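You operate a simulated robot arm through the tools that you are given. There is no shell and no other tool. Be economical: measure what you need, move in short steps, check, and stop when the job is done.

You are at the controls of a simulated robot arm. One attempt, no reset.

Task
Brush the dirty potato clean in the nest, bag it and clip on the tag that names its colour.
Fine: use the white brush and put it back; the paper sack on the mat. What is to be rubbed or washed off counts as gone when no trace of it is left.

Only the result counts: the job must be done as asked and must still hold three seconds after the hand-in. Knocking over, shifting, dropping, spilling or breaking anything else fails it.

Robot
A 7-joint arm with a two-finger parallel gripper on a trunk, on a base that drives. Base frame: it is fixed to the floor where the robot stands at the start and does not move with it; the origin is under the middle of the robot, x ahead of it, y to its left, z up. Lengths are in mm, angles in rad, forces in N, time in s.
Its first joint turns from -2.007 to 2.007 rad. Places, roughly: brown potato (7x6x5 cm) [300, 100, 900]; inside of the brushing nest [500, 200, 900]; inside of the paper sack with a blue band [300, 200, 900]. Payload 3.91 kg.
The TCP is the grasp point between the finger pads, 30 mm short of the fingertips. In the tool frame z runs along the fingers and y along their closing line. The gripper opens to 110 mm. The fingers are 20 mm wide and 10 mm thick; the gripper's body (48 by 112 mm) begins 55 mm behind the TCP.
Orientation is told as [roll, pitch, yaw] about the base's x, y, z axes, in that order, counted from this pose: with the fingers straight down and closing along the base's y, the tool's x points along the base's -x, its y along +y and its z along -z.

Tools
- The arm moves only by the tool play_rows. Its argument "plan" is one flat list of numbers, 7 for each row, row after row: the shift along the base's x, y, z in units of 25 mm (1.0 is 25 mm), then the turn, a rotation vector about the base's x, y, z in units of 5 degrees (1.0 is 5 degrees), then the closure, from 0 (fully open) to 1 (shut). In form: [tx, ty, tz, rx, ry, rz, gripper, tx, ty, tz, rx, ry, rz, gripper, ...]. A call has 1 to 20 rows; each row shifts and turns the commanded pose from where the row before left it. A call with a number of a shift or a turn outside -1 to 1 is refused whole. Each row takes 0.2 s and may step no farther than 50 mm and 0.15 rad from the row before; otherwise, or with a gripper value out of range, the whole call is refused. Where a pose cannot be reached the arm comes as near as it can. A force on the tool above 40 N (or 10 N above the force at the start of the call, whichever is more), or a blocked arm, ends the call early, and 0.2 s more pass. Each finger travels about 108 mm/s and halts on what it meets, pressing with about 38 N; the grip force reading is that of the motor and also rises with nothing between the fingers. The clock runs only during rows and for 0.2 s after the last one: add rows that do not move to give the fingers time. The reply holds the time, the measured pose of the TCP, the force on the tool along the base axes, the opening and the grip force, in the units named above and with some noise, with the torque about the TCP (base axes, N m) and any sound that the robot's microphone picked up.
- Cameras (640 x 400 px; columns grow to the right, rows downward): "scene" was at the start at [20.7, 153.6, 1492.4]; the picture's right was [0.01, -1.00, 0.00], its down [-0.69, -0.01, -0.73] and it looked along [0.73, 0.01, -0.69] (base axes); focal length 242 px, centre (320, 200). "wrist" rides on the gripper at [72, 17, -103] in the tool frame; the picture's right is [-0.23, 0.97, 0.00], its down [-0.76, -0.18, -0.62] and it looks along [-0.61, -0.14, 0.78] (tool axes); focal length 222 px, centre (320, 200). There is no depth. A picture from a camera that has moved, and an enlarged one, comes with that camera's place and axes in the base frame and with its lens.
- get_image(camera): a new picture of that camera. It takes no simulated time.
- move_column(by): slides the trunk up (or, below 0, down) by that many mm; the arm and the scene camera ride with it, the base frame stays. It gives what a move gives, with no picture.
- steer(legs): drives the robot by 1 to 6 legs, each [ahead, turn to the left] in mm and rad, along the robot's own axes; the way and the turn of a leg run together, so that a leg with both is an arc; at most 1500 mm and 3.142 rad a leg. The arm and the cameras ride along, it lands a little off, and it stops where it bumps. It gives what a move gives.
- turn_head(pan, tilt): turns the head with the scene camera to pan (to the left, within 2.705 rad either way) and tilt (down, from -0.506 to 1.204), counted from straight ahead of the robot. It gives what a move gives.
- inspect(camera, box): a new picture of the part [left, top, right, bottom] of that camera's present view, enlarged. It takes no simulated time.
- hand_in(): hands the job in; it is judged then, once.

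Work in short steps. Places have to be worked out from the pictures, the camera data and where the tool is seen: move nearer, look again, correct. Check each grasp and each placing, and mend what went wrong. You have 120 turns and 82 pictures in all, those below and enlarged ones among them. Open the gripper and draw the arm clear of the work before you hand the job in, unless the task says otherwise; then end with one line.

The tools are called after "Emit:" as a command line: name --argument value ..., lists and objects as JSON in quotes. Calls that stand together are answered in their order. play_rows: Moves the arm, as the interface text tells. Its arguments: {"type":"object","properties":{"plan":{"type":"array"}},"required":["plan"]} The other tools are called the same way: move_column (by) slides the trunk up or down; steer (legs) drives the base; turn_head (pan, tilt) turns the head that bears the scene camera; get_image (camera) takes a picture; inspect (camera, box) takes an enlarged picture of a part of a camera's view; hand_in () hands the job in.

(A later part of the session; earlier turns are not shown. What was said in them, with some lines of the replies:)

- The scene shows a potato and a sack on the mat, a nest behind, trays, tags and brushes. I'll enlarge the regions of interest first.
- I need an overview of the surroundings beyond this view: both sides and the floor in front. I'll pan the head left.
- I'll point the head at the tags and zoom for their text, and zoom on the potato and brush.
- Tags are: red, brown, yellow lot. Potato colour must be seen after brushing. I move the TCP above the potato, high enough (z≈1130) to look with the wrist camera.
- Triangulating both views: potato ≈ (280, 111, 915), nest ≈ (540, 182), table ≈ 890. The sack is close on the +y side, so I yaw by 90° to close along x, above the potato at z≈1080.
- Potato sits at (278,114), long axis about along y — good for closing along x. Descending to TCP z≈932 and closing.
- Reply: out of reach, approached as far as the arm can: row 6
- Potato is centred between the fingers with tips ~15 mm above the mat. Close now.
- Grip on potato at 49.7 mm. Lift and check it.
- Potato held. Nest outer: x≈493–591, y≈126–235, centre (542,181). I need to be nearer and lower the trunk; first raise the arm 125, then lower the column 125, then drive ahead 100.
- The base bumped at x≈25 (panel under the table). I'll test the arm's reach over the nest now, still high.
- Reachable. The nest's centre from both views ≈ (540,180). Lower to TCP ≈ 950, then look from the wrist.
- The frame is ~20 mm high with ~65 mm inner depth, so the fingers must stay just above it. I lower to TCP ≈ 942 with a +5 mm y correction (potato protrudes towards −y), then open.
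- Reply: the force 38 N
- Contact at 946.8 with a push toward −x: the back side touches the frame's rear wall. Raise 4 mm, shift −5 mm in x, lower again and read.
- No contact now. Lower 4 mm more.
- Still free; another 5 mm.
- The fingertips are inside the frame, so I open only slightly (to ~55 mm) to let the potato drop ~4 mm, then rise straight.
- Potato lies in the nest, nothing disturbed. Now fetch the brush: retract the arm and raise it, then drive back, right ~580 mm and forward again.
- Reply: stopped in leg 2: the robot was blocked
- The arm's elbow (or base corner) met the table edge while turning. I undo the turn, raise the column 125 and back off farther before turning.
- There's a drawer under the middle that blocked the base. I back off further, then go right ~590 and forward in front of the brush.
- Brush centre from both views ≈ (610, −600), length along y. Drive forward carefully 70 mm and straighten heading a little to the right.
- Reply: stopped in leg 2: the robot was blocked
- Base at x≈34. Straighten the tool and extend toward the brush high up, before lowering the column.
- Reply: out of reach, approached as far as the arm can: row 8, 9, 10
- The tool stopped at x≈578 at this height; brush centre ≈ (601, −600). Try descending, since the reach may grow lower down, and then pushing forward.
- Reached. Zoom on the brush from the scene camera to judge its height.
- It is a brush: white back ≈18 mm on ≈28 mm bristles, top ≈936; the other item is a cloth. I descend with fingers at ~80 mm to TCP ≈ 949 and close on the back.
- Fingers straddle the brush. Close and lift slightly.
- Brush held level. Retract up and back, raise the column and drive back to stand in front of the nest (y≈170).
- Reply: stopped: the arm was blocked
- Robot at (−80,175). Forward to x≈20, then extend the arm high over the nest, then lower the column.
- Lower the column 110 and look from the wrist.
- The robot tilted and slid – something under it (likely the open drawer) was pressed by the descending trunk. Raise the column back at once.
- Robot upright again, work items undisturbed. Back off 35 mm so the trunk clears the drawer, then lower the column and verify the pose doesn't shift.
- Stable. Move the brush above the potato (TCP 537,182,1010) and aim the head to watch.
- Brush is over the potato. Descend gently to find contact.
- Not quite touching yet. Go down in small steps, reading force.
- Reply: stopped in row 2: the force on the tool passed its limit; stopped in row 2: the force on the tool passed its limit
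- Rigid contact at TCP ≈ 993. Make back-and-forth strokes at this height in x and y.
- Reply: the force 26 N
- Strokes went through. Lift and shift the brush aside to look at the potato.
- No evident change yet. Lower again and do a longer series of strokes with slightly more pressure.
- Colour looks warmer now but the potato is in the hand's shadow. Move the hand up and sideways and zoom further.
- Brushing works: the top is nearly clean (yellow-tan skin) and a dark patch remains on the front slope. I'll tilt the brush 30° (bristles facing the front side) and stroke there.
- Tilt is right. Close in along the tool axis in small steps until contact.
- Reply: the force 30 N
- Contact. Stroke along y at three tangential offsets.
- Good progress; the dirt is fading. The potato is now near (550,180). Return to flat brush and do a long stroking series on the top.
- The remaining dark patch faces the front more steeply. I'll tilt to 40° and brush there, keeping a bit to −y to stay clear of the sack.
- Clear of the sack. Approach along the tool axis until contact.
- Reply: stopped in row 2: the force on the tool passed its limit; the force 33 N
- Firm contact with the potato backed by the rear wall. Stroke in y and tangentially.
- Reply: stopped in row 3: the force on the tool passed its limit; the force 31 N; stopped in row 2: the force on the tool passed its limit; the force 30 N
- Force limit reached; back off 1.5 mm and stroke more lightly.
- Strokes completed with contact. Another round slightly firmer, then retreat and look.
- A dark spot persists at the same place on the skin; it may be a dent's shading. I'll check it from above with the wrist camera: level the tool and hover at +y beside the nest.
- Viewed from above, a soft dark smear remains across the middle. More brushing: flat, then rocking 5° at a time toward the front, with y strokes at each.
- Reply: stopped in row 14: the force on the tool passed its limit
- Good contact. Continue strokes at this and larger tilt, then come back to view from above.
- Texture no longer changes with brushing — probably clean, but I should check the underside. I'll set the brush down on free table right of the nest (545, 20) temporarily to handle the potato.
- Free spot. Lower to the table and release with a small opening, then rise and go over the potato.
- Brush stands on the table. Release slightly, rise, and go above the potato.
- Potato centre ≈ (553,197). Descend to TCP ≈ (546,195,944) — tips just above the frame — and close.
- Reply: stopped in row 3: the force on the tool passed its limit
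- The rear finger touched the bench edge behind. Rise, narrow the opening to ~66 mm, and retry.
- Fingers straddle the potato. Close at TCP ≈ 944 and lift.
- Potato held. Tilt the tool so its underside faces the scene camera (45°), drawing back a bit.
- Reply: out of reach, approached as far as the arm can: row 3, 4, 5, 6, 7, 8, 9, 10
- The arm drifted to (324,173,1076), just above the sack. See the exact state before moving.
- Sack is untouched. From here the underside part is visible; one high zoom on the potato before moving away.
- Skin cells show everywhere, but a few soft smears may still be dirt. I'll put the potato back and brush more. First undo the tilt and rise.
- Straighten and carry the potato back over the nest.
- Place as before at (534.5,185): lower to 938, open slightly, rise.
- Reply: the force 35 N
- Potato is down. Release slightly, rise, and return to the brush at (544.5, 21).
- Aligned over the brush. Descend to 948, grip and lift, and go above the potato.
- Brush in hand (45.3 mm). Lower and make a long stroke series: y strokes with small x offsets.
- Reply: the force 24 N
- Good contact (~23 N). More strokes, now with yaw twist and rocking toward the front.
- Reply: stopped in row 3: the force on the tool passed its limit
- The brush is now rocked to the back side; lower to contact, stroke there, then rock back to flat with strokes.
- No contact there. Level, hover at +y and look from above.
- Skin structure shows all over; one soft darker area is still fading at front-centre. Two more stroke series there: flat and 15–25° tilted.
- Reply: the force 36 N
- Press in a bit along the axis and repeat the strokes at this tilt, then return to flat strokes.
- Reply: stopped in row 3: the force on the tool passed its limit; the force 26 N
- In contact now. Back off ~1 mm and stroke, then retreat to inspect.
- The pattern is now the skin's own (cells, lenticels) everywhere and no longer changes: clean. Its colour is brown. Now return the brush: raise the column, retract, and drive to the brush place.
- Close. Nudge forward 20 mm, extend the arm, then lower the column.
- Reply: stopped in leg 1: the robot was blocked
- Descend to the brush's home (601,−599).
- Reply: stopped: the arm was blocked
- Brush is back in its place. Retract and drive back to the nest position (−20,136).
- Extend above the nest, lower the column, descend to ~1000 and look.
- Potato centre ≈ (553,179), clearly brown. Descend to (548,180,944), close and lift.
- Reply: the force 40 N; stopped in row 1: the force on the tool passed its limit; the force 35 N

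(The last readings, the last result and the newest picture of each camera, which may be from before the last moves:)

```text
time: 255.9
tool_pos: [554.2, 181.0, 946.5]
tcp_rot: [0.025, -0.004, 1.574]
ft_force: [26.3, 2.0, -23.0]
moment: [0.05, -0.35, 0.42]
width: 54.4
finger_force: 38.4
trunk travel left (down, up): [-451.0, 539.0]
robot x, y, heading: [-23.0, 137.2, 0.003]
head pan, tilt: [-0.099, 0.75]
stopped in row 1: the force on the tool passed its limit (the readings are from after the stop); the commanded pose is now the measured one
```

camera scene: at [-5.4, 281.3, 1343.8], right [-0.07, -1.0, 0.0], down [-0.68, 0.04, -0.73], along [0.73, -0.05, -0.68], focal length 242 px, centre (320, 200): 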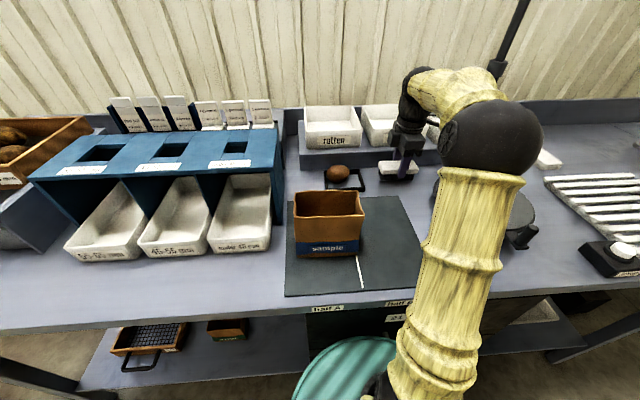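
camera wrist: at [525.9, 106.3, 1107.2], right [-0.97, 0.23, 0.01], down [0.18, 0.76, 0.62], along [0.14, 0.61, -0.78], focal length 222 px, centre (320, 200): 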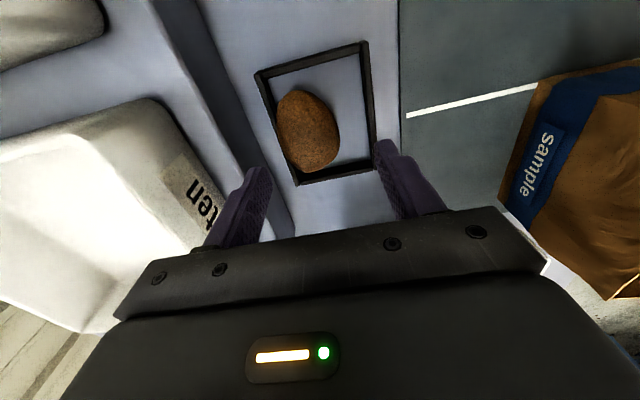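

The rear finger caught the frame's back wall. Open, rise 7 mm, shift −6 mm in x, and close again above the wall.

Emit:
play_rows --plan '[0, 0, 0, 0, 0, 0, 0.4, 0, 0, 0, 0, 0, 0, 0.36, 0, 0, 0.28, 0, 0, 0, 0.36, -0.24, 0, 0, 0, 0, 0, 0.36, 0, 0, 0, 0, 0, 0, 0.6, 0, 0, 0, 0, 0, 0, 1, 0, 0, 0, 0, 0, 0, 1]'

Emit:
get_image --camera "wrist"

```text
time: 257.5
tool_pos: [541.3, 181.7, 959.2]
tcp_rot: [0.022, -0.003, 1.574]
ft_force: [-0.7, 0.2, 1.5]
moment: [0.0, -0.01, -0.05]
width: 44.6
finger_force: 37.9
trunk travel left (down, up): [-451.0, 539.0]
robot x, y, heading: [-22.2, 132.6, -0.002]
head pan, tilt: [-0.099, 0.75]
```

```text
7 pictures are left
camera wrist: at [527.6, 108.9, 1063.1], right [-0.97, 0.23, 0.02], down [0.19, 0.76, 0.62], along [0.12, 0.61, -0.78], focal length 222 px, centre (320, 200)
```

wrist: 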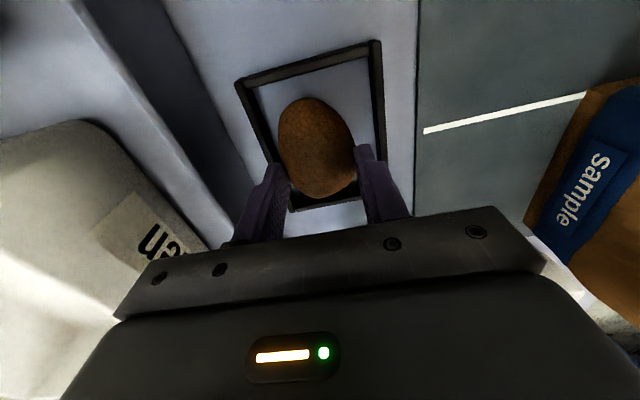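

Closing has centred the potato at x≈542 but too high a grip. Drag it to x≈535 (inner centre of the nest), open to ~53 mm, go down to 940 inside the frame, and close.

Emit:
play_rows --plan '[-0.25, 0, 0, 0, -0.2, 0, 1, 0, 0, 0, 0, 0, 0, 0.54, 0, 0, 0, 0, 0, 0, 0.52, 0, 0, -0.3, 0, 0, 0, 0.52, 0, 0, -0.3, 0, 0, 0, 0.52, 0, 0, -0.14, 0, 0, 0, 0.52, 0, 0, 0, 0, 0, 0, 1, 0, 0, 0, 0, 0, 0, 1]'

```text
time: 259.1
tool_pos: [534.8, 180.3, 944.6]
tcp_rot: [-0.008, -0.003, 1.571]
ft_force: [-7.6, -0.9, 16.3]
moment: [-0.1, 0.8, 0.08]
width: 49.6
finger_force: 38.0
trunk travel left (down, up): [-451.0, 539.0]
robot x, y, heading: [-17.4, 135.8, 0.003]
head pan, tilt: [-0.099, 0.75]
stopped in row 7: the force on the tool passed its limit (the readings are from after the stop); the commanded pose is now the measured one
```

Gripped at 49.6 mm. Lift carefully.

Emit:
play_rows --plan '[0, 0, 0.2, 0, 0, 0, 1, 0, 0, 0.5, 0, 0, 0, 1, 0, 0, 1, 0, 0, 0, 1, 0, 0, 1, 0, 0, 0, 1, 0, 0, 1, 0, 0, 0, 1, 0, 0, 1, 0, 0, 0, 1, 0, 0, 1, 0, 0, 0, 1, 0, 0, 1, 0, 0, 0, 1, 0, 0, 1, 0, 0, 0, 1]'

Emit:
get_image --camera "scene"

```text
time: 261.1
tool_pos: [535.1, 181.0, 1134.8]
tcp_rot: [-0.004, -0.003, 1.571]
ft_force: [-0.5, -0.4, -1.7]
moment: [-0.01, 0.01, -0.01]
width: 49.6
finger_force: 38.2
trunk travel left (down, up): [-451.0, 539.0]
robot x, y, heading: [-20.7, 134.9, 0.002]
head pan, tilt: [-0.099, 0.75]
```

```text
6 pictures are left
camera scene: at [0.3, 280.0, 1343.7], right [-0.1, -1.0, 0.0], down [-0.68, 0.07, -0.73], along [0.73, -0.07, -0.68], focal length 242 px, centre (320, 200)
```

scene: 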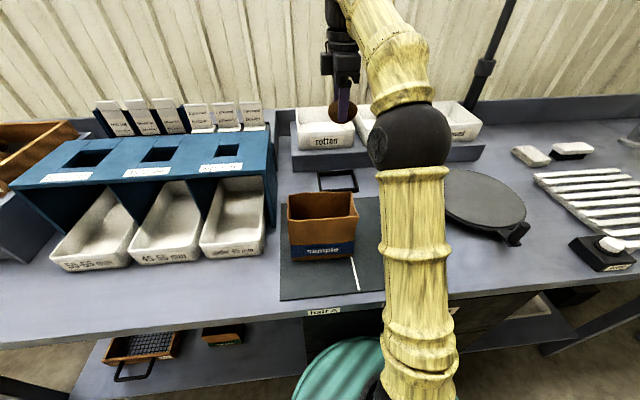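

Potato held; nest unmoved. Sack mouth: x≈294–368, y≈180–318, rim ≈1026, centre (331,249). Turn yaw to 45° to fit the mouth and go above it.

Emit:
play_rows --plan '[-0.9, 0.3, 0, 0, 0, -1, 1, -0.9, 0.3, 0, 0, 0, -1, 1, -0.9, 0.3, 0, 0, 0, -1, 1, -0.9, 0.3, 0, 0, 0, -1, 1, -0.9, 0.3, 0, 0, 0, -1, 1, -0.9, 0.3, 0, 0, 0, -1, 1, -0.9, 0.3, 0, 0, 0, -1, 1, -0.9, 0.3, 0, 0, 0, -1, 1, -0.9, 0.3, 0, 0, 0, -1, 1, 0, 0, 0, 0, 0, 0, 1]'

Emit:
get_image --camera "wrist"

```text
time: 263.3
tool_pos: [332.2, 248.6, 1136.3]
tcp_rot: [-0.004, -0.002, 0.786]
ft_force: [-0.1, 0.4, -1.2]
moment: [-0.03, -0.01, 0.02]
width: 49.6
finger_force: 37.7
trunk travel left (down, up): [-451.0, 539.0]
robot x, y, heading: [-21.3, 137.6, 0.003]
head pan, tilt: [-0.099, 0.75]
```

```text
5 pictures are left
camera wrist: at [269.2, 211.0, 1240.0], right [-0.53, 0.85, 0.0], down [0.66, 0.41, 0.63], along [0.53, 0.33, -0.78], focal length 222 px, centre (320, 200)
```

wrist: 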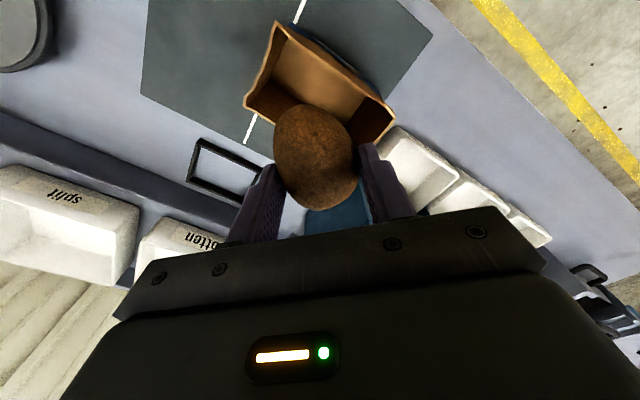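

Wrist view puts the mouth at x≈287–356, y≈183–305. Aim (325,245) and descend in steps, watching force.

Emit:
play_rows --plan '[-0.28, -0.14, -1, 0, 0, 0, 1, 0, 0, -1, 0, 0, 0, 1, 0, 0, -1, 0, 0, 0, 1, 0, 0, -0.6, 0, 0, 0, 1, 0, 0, 0, 0, 0, 0, 1]'

Emit:
inspect --camera "scene" --box '[265, 150, 385, 270]'

```text
time: 264.5
tool_pos: [325.9, 245.4, 1045.0]
tcp_rot: [-0.003, -0.001, 0.787]
ft_force: [-0.5, 0.7, -0.8]
moment: [0.04, 0.02, 0.0]
width: 49.7
finger_force: 38.5
trunk travel left (down, up): [-451.0, 539.0]
robot x, y, heading: [-19.4, 133.4, 0.001]
head pan, tilt: [-0.099, 0.75]
```

```text
3.33 times, centred on (325, 210) of scene
camera zoom: at [0.0, 279.9, 1343.6], right [-0.1, -1.0, 0.0], down [-0.68, 0.07, -0.73], along [0.73, -0.07, -0.68], focal length 805 px, centre (303, 167)
```

zoom: 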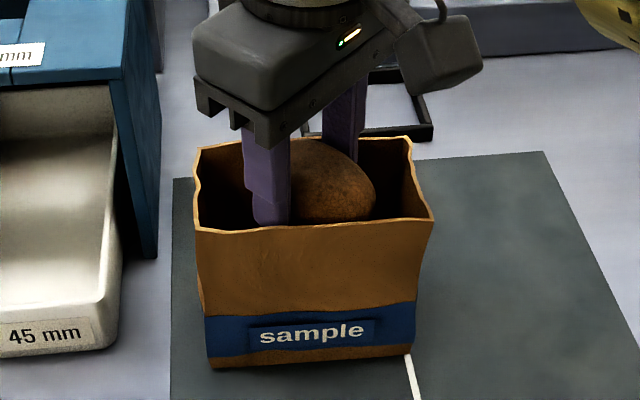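

Potato enters the mouth cleanly. Lower another 50 mm, release with small opening, rise.

Emit:
play_rows --plan '[0, 0, -0.8, 0, 0, 0, 1, 0, 0, -0.8, 0, 0, 0, 1, 0, 0, -0.5, 0, 0, 0, 1, 0, 0, 0, 0, 0, 0, 1]'

```text
time: 264.9
tool_pos: [325.9, 245.5, 1028.0]
tcp_rot: [-0.011, -0.019, 0.786]
ft_force: [-6.7, -1.5, 23.0]
moment: [0.43, 0.75, 0.05]
width: 49.7
finger_force: 37.6
trunk travel left (down, up): [-451.0, 539.0]
robot x, y, heading: [-18.9, 135.9, 0.004]
head pan, tilt: [-0.099, 0.75]
stopped in row 2: the force on the tool passed its limit (the readings are from after the stop); the commanded pose is now the measured one
```

Touching on the +x side. Rise 5 mm, shift −6 mm in x, try again.

Emit:
play_rows --plan '[0, 0, 0.3, 0.1, 0.1, 0, 1, -0.25, 0, 0, 0, 0, 0, 1, 0, 0, -0.4, 0, 0, 0, 1, 0, 0, -0.3, 0, 0, 0, 1, 0, 0, 0, 0, 0, 0, 1]'

```text
time: 265.8
tool_pos: [323.7, 247.2, 1029.4]
tcp_rot: [-0.006, -0.033, 0.786]
ft_force: [3.2, -0.9, 17.1]
moment: [0.2, 0.4, 0.01]
width: 49.6
finger_force: 37.9
trunk travel left (down, up): [-451.0, 539.0]
robot x, y, heading: [-21.7, 136.7, -0.003]
head pan, tilt: [-0.099, 0.75]
stopped in row 4: the force on the tool passed its limit (the readings are from after the stop); the commanded pose is now the measured one
```

The mouth is too narrow in this orientation. Rise to ~1065, turn back to yaw 90° (potato's narrow width across the mouth, long axis along it), centred at x≈323.

Emit:
play_rows --plan '[0, 0, 1, 0, 0.2, 0, 1, 0, 0, 0.6, 0.1, 0, 0, 1, 0, 0, 0, 0, 0, 1, 1, 0, 0, 0, 0, 0, 1, 1, 0, 0, 0, 0, 0, 1, 1, 0, 0, 0, 0, 0, 1, 1, 0, 0, 0, 0, 0, 1, 1, 0, 0, 0, 0, 0, 1, 1, 0, 0, 0, 0, 0, 1, 1, 0, 0, 0, 0, 0, 1, 1, 0, 0, 0, 0, 0, 1, 1, 0, 0, 0, 0, 0, 0, 1]'

Emit:
inspect --camera "scene" --box '[265, 150, 385, 270]'

```text
time: 268.4
tool_pos: [324.7, 246.4, 1066.5]
tcp_rot: [0.014, -0.023, 1.572]
ft_force: [-0.1, 0.0, -0.6]
moment: [0.02, 0.01, 0.0]
width: 49.8
finger_force: 38.2
trunk travel left (down, up): [-451.0, 539.0]
robot x, y, heading: [-18.1, 136.3, 0.007]
head pan, tilt: [-0.099, 0.75]
```

```text
3.33 times, centred on (325, 210) of scene
camera zoom: at [0.4, 279.9, 1343.7], right [-0.1, -1.0, 0.0], down [-0.68, 0.07, -0.73], along [0.73, -0.07, -0.68], focal length 805 px, centre (303, 167)
```

zoom: 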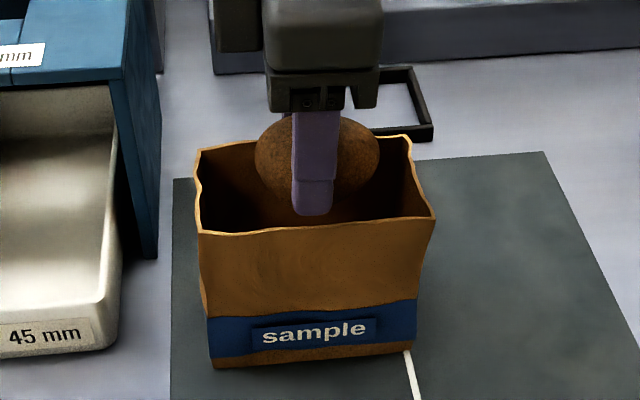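

Sack still stands square. Lower 6 mm and release; the potato drops in.

Emit:
play_rows --plan '[0, 0, -0.24, 0, 0, 0, 1, 0, 0, 0, 0, 0, 0, 1, 0, 0, 0, 0, 0, 0, 0.4, 0, 0, 0, 0, 0, 0, 0.2, 0, 0, 0, 0, 0, 0, 0.2, 0, 0, 1, 0, 0, 0, 0.2, 0, 0, 1, 0, 0, 0, 0, 0, 0, 1, 0, 0, 0, 0, 0, 0, 1, 0, 0, 0, 0]'

Emit:
get_image --camera "scene"

```text
time: 270.4
tool_pos: [324.3, 246.1, 1162.1]
tcp_rot: [0.015, -0.023, 1.57]
ft_force: [0.6, 0.4, 0.1]
moment: [0.04, -0.03, 0.01]
width: 110.3
finger_force: 0.0
trunk travel left (down, up): [-451.0, 539.0]
robot x, y, heading: [-18.9, 137.3, 0.001]
head pan, tilt: [-0.099, 0.75]
```

```text
2 pictures are left
camera scene: at [0.4, 280.0, 1343.7], right [-0.1, -1.0, 0.0], down [-0.68, 0.07, -0.73], along [0.73, -0.07, -0.68], focal length 242 px, centre (320, 200)
```

scene: 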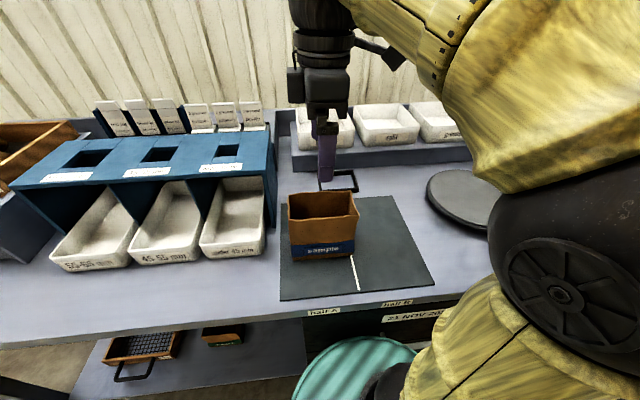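

Potato is in the sack, sack upright. Now the brown tag: triangulating my earlier views puts it at about (643, 674), top at z≈1120, 54 mm wide along y. Raise the column and drive over there.

Emit:
move_column --by 250

Emit:
steer --legs '[[-290, 0], [0, 1.57], [537, 0], [0, -1.571], [300, 0]]'

```text
time: 273.0
tool_pos: [324.0, 247.0, 1411.2]
tcp_rot: [0.015, -0.022, 1.57]
ft_force: [0.4, 0.1, 0.2]
moment: [-0.02, -0.02, 0.01]
width: 109.9
finger_force: 0.0
trunk travel left (down, up): [-701.0, 289.0]
robot x, y, heading: [-18.5, 133.8, 0.004]
head pan, tilt: [-0.099, 0.75]
```

```text
time: 286.9
tool_pos: [338.3, 770.0, 1411.5]
tcp_rot: [0.015, -0.022, 1.57]
ft_force: [-0.1, 0.4, -1.0]
moment: [-0.01, 0.01, -0.01]
width: 110.1
finger_force: 0.0
trunk travel left (down, up): [-701.0, 289.0]
robot x, y, heading: [-8.4, 659.4, -0.006]
head pan, tilt: [-0.099, 0.75]
```

Now try forward up to 90 mm more with the trunk raised.

Emit:
steer --legs '[[90, 0]]'

```text
time: 288.0
tool_pos: [428.5, 770.2, 1412.4]
tcp_rot: [0.017, -0.022, 1.569]
ft_force: [0.5, 1.1, 0.0]
moment: [0.0, 0.07, 0.0]
width: 110.0
finger_force: 0.1
trunk travel left (down, up): [-701.0, 289.0]
robot x, y, heading: [84.3, 658.4, -0.0]
head pan, tilt: [-0.099, 0.75]
```

The base went through to x=84. Move the hand to (600,674,1250) for a wrist look at the tags.

Emit:
play_rows --plan '[0.98, -0.55, -0.93, -0.25, -0.17, 0, 0.4, 0.98, -0.55, -0.93, 0, 0, 0, 0.4, 0.98, -0.55, -0.93, 0, 0, 0, 0.4, 0.98, -0.55, -0.93, 0, 0, 0, 0.4, 0.98, -0.55, -0.93, 0, 0, 0, 0.4, 0.98, -0.55, -0.93, 0, 0, 0, 0.4, 0.98, -0.55, -0.93, 0, 0, 0, 0.4, 0, 0, 0, 0, 0, 0, 0.4]'

Emit:
inspect --camera "wrist" --box '[170, 40, 410, 190]'

```text
time: 289.8
tool_pos: [598.6, 675.2, 1250.9]
tcp_rot: [-0.001, -0.001, 1.57]
ft_force: [-0.6, -0.2, -0.6]
moment: [0.03, 0.03, -0.01]
width: 66.0
finger_force: 0.0
trunk travel left (down, up): [-701.0, 289.0]
robot x, y, heading: [83.0, 662.4, 0.006]
head pan, tilt: [-0.099, 0.75]
```

```text
2.67 times, centred on (290, 115) of wrist
camera zoom: at [582.2, 602.5, 1353.7], right [-0.97, 0.23, 0.0], down [0.18, 0.76, 0.62], along [0.14, 0.61, -0.78], focal length 592 px, centre (400, 427)
```

zoom: 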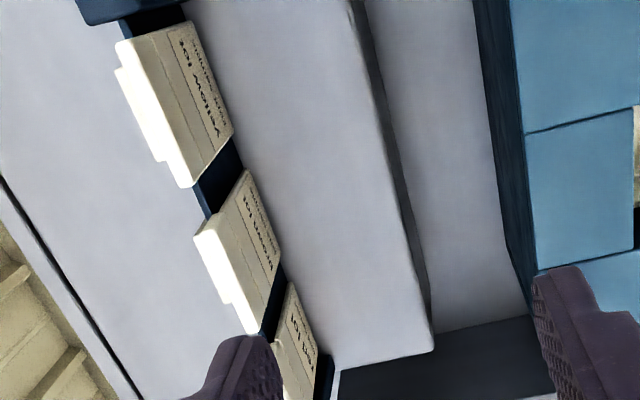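

Combining this view with the earlier ones: brown (middle) tag top ≈ (684, 699, 1098), band ~8 mm thick. Drive 32 mm further, then approach in front of and above it with fingers ~40 mm apart.

Emit:
steer --legs '[[32, 0]]'

Emit:
play_rows --plan '[0.3, 0.24, -0.9, 0, 0, 0, 0.62, 0.3, 0.24, -0.9, 0, 0, 0, 0.62, 0.3, 0.24, -0.9, 0, 0, 0, 0.62, 0.3, 0.24, -0.9, 0, 0, 0, 0.62, 0.48, 0, -0.4, 0, 0, 0, 0.62, 0.48, 0, -0.4, 0, 0, 0, 0.62, 0, 0, 0, 0, 0, 0, 0.62]'

```text
time: 290.6
tool_pos: [607.8, 676.2, 1249.9]
tcp_rot: [0.0, -0.001, 1.571]
ft_force: [-0.9, -0.2, 0.4]
moment: [-0.01, 0.0, 0.0]
width: 65.9
finger_force: 0.0
trunk travel left (down, up): [-701.0, 289.0]
robot x, y, heading: [96.0, 661.0, 0.003]
head pan, tilt: [-0.099, 0.75]
stopped in leg 1: the robot was blocked; the commanded pose is now the measured one
```

```text
time: 292.2
tool_pos: [661.3, 699.9, 1138.7]
tcp_rot: [0.001, -0.002, 1.57]
ft_force: [0.2, 0.6, 0.6]
moment: [-0.02, -0.03, -0.01]
width: 41.8
finger_force: 0.1
trunk travel left (down, up): [-701.0, 289.0]
robot x, y, heading: [92.5, 663.7, 0.007]
head pan, tilt: [-0.099, 0.75]
```

Base stopped at x≈94. Try extending to x=684 above the tag (tips still ~10 mm above it).

Emit:
play_rows --plan '[0.5, 0, 0, 0, 0, 0, 0.62, 0.42, 0, 0, 0, 0, 0, 0.62, 0, 0, 0, 0, 0, 0, 0.62]'

```text
time: 293.0
tool_pos: [685.1, 698.2, 1139.0]
tcp_rot: [0.001, -0.001, 1.571]
ft_force: [0.1, 0.1, 0.5]
moment: [0.02, 0.02, 0.0]
width: 41.7
finger_force: 0.0
trunk travel left (down, up): [-701.0, 289.0]
robot x, y, heading: [94.5, 662.5, 0.009]
head pan, tilt: [-0.099, 0.75]
```

Reached. Descend ~26 mm and close on the tag's top band.

Emit:
play_rows --plan '[0, 0, -0.5, 0, 0, 0, 0.62, 0, 0, -0.5, 0, 0, 0, 0.62, 0, 0, 0, 0, 0, 0, 0.62, 0, 0, 0, 0, 0, 0, 0.8, 0, 0, 0, 0, 0, 0, 1, 0, 0, 0, 0, 0, 0, 1]'

```text
time: 294.4
tool_pos: [685.6, 699.4, 1116.4]
tcp_rot: [-0.001, -0.004, 1.571]
ft_force: [0.3, -0.4, 0.5]
moment: [0.0, 0.01, -0.03]
width: 5.8
finger_force: 38.0
trunk travel left (down, up): [-701.0, 289.0]
robot x, y, heading: [88.4, 662.1, 0.002]
head pan, tilt: [-0.099, 0.75]
```

Width 5.8 mm: the tag is between the fingers. Lift straight up.

Emit:
play_rows --plan '[0, 0, 0.4, 0, 0, 0, 1, 0, 0, 0.8, 0, 0, 0, 1, 0, 0, 1, 0, 0, 0, 1, 0, 0, 1, 0, 0, 0, 1, 0, 0, 1, 0, 0, 0, 1, 0, 0, 0.8, 0, 0, 0, 1]'

```text
time: 295.8
tool_pos: [686.5, 699.4, 1237.4]
tcp_rot: [-0.001, 0.0, 1.572]
ft_force: [-0.2, 0.0, -0.5]
moment: [-0.01, 0.03, 0.01]
width: 5.5
finger_force: 38.0
trunk travel left (down, up): [-701.0, 289.0]
robot x, y, heading: [90.8, 664.0, -0.0]
head pan, tilt: [-0.099, 0.75]
```

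Tag held. Retract the arm and drive to stand before the sack (x≈−25, y≈240).

Emit:
play_rows --plan '[-1, -0.1, 0.2, 0, 0, 0, 1, -1, -0.1, 0.2, 0, 0, 0, 1, -1, -0.1, 0.2, 0, 0, 0, 1, -1, -0.1, 0.2, 0, 0, 0, 1, -1, -0.1, 0.2, 0, 0, 0, 1, -1, -0.1, 0.2, 0, 0, 0, 1, -1, -0.1, 0, 0, 0, 0, 1, -1, -0.1, 0, 0, 0, 0, 1, -1, -0.1, 0, 0, 0, 0, 1, -1, -0.1, 0, 0, 0, 0, 1]'

Emit:
steer --legs '[[-400, 0], [0, -1.571], [424, 0], [0, 1.571], [285, 0]]'

```text
time: 298.0
tool_pos: [435.6, 673.0, 1269.4]
tcp_rot: [-0.003, -0.001, 1.57]
ft_force: [0.3, 0.0, -0.3]
moment: [-0.01, 0.0, 0.03]
width: 5.4
finger_force: 38.1
trunk travel left (down, up): [-701.0, 289.0]
robot x, y, heading: [94.1, 657.4, 0.003]
head pan, tilt: [-0.099, 0.75]
```

```text
time: 312.0
tool_pos: [325.0, 244.8, 1269.7]
tcp_rot: [0.0, -0.003, 1.586]
ft_force: [0.0, 0.3, -0.3]
moment: [-0.01, 0.01, -0.01]
width: 5.4
finger_force: 37.3
trunk travel left (down, up): [-701.0, 289.0]
robot x, y, heading: [-19.2, 227.0, 0.014]
head pan, tilt: [-0.099, 0.75]
```

Tag is above the sack. Lower the column 100, move to the front rim (x≈289), tag bottom just above it, and take the last-but-needed wrist picture.

Emit:
move_column --by -100

Emit:
play_rows --plan '[-0.72, 0, 0, 0, 0, -0.18, 1, -0.72, 0, 0, 0, 0, 0, 1, 0, 0, -0.6, 0, 0, 0, 1, 0, 0, 0, 0, 0, 0, 1]'

```text
time: 313.3
tool_pos: [323.1, 243.6, 1169.2]
tcp_rot: [0.001, -0.002, 1.583]
ft_force: [-0.5, 0.1, 0.3]
moment: [-0.03, -0.01, -0.03]
width: 5.6
finger_force: 38.0
trunk travel left (down, up): [-601.0, 389.0]
robot x, y, heading: [-18.4, 224.3, 0.012]
head pan, tilt: [-0.099, 0.75]
```

```text
time: 314.3
tool_pos: [287.3, 243.8, 1153.1]
tcp_rot: [0.001, -0.002, 1.57]
ft_force: [-0.1, 1.0, -0.1]
moment: [-0.01, 0.0, -0.02]
width: 5.3
finger_force: 37.7
trunk travel left (down, up): [-601.0, 389.0]
robot x, y, heading: [-18.7, 223.1, 0.015]
head pan, tilt: [-0.099, 0.75]
```

Emit:
inspect --camera "wrist" --box '[220, 50, 420, 175]'

```text
3.20 times, centred on (320, 112) of wrist
camera zoom: at [270.9, 171.2, 1257.3], right [-0.97, 0.23, 0.0], down [0.18, 0.76, 0.62], along [0.14, 0.61, -0.78], focal length 711 px, centre (320, 480)
```

zoom: 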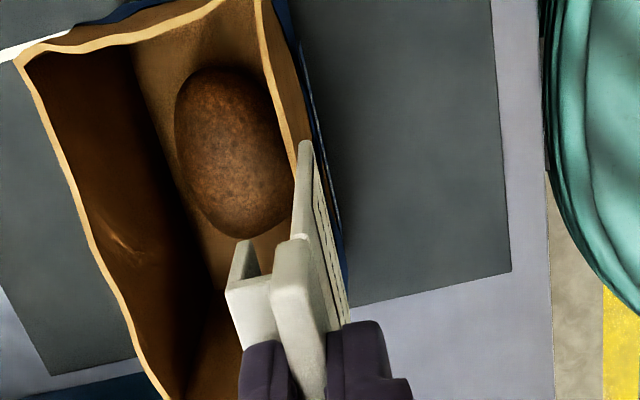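

The view shows everything: the potato lies in the sack; the tag is a hook-clip with card in front and a shorter rear jaw (slot ≈ TCP x+1…+11, ending ≈36 mm below TCP). Front rim ≈ x 291, so I shift x −2 mm and descend.

Emit:
play_rows --plan '[-0.08, 0, -0.6, 0, 0, 0, 1, 0, 0, -0.8, 0, 0, 0, 1, 0, 0, -0.8, 0, 0, 0, 1, 0, 0, 0, 0, 0, 0, 1]'

```text
time: 315.3
tool_pos: [285.0, 243.1, 1098.2]
tcp_rot: [-0.001, -0.004, 1.569]
ft_force: [0.4, -0.5, -0.9]
moment: [0.03, 0.0, 0.04]
width: 5.6
finger_force: 38.0
trunk travel left (down, up): [-601.0, 389.0]
robot x, y, heading: [-18.9, 222.4, 0.016]
head pan, tilt: [-0.099, 0.75]
```

Card is past the rim outside without contact. Continue down in small steps.

Emit:
play_rows --plan '[0, 0, -0.3, 0, 0, 0, 1, 0, 0, -0.3, 0, 0, 0, 1, 0, 0, -0.2, 0, 0, 0, 1, 0, 0, 0, 0, 0, 0, 1]'

```text
time: 316.3
tool_pos: [285.4, 244.5, 1077.8]
tcp_rot: [-0.001, -0.002, 1.571]
ft_force: [-0.6, -0.4, -1.1]
moment: [-0.02, 0.01, -0.01]
width: 5.5
finger_force: 37.2
trunk travel left (down, up): [-601.0, 389.0]
robot x, y, heading: [-22.9, 225.4, 0.016]
head pan, tilt: [-0.099, 0.75]
```

Emit:
play_rows --plan '[0, 0, -0.2, 0, 0, 0, 1, 0, 0, -0.2, 0, 0, 0, 1, 0, 0, 0, 0, 0, 0, 1]'

```text
time: 317.1
tool_pos: [286.2, 243.9, 1069.5]
tcp_rot: [-0.003, -0.001, 1.569]
ft_force: [-0.4, -0.5, 7.8]
moment: [0.1, -0.03, -0.01]
width: 5.8
finger_force: 38.8
trunk travel left (down, up): [-601.0, 389.0]
robot x, y, heading: [-19.0, 225.6, 0.014]
head pan, tilt: [-0.099, 0.75]
```

Vertical contact of 8 N at 1069.5 – the clip's bridge rests on the rim. Press slightly, then open a little and rise.

Emit:
play_rows --plan '[0, 0, -0.08, 0, 0, 0, 1, 0, 0, 0, 0, 0, 0, 1, 0, 0, 0.08, 0, 0, 0, 1, 0, 0, 0, 0, 0, 0, 0.85, 0, 0, 0, 0, 0, 0, 0.78, 0, 0, 0, 0, 0, 0, 0.75]'

```text
time: 318.5
tool_pos: [285.3, 244.8, 1068.5]
tcp_rot: [0.0, -0.002, 1.568]
ft_force: [0.5, -0.3, 0.2]
moment: [0.03, -0.02, 0.0]
width: 27.4
finger_force: 0.1
trunk travel left (down, up): [-601.0, 389.0]
robot x, y, heading: [-22.6, 227.7, 0.021]
head pan, tilt: [-0.099, 0.75]
```

Released with no residual force. Rise straight up, watching the force, then one picture of the result.

Emit:
play_rows --plan '[0, 0, 0.3, 0, 0, 0, 0.75, 0, 0, 0.8, 0, 0, 0, 0.75, 0, 0, 1, 0, 0, 0, 0.75, 0, 0, 1, 0, 0, 0, 0.75, 0, 0, 1, 0, 0, 0, 0.5, 0, 0, 1, 0, 0, 0, 0, 0, 0, 0, 0, 0, 0, 0]'

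Emit:
get_image --camera "scene"

```text
time: 320.1
tool_pos: [284.6, 245.1, 1198.4]
tcp_rot: [0.0, -0.002, 1.569]
ft_force: [-0.2, 0.3, 0.9]
moment: [0.03, 0.0, -0.03]
width: 109.6
finger_force: 0.0
trunk travel left (down, up): [-601.0, 389.0]
robot x, y, heading: [-19.4, 230.1, 0.014]
head pan, tilt: [-0.099, 0.75]
```

```text
refused: no pictures are left
```

No pictures remain, but all readings fit a seated clip. Draw the robot back clear of the work.

Emit:
steer --legs '[[-200, 0]]'

```text
time: 321.7
tool_pos: [82.9, 240.7, 1197.2]
tcp_rot: [0.0, -0.001, 1.571]
ft_force: [-0.9, -0.6, 0.3]
moment: [-0.01, -0.03, 0.01]
width: 110.2
finger_force: 0.0
trunk travel left (down, up): [-601.0, 389.0]
robot x, y, heading: [-221.3, 219.9, 0.014]
head pan, tilt: [-0.099, 0.75]
```

The gripper is open and the arm is clear, so I hand in the job.

Emit:
hand_in

```text
The job is handed in.
```

I brushed the potato, put it in the sack, set the brown tag on the sack's front rim and returned the brush. I had no pictures left to check the finished tag, so I judged it by force readings. The clip met the rim with about 8 N and showed no force after release. One faint dark patch on the potato stayed through the last brushings and I took it for skin.
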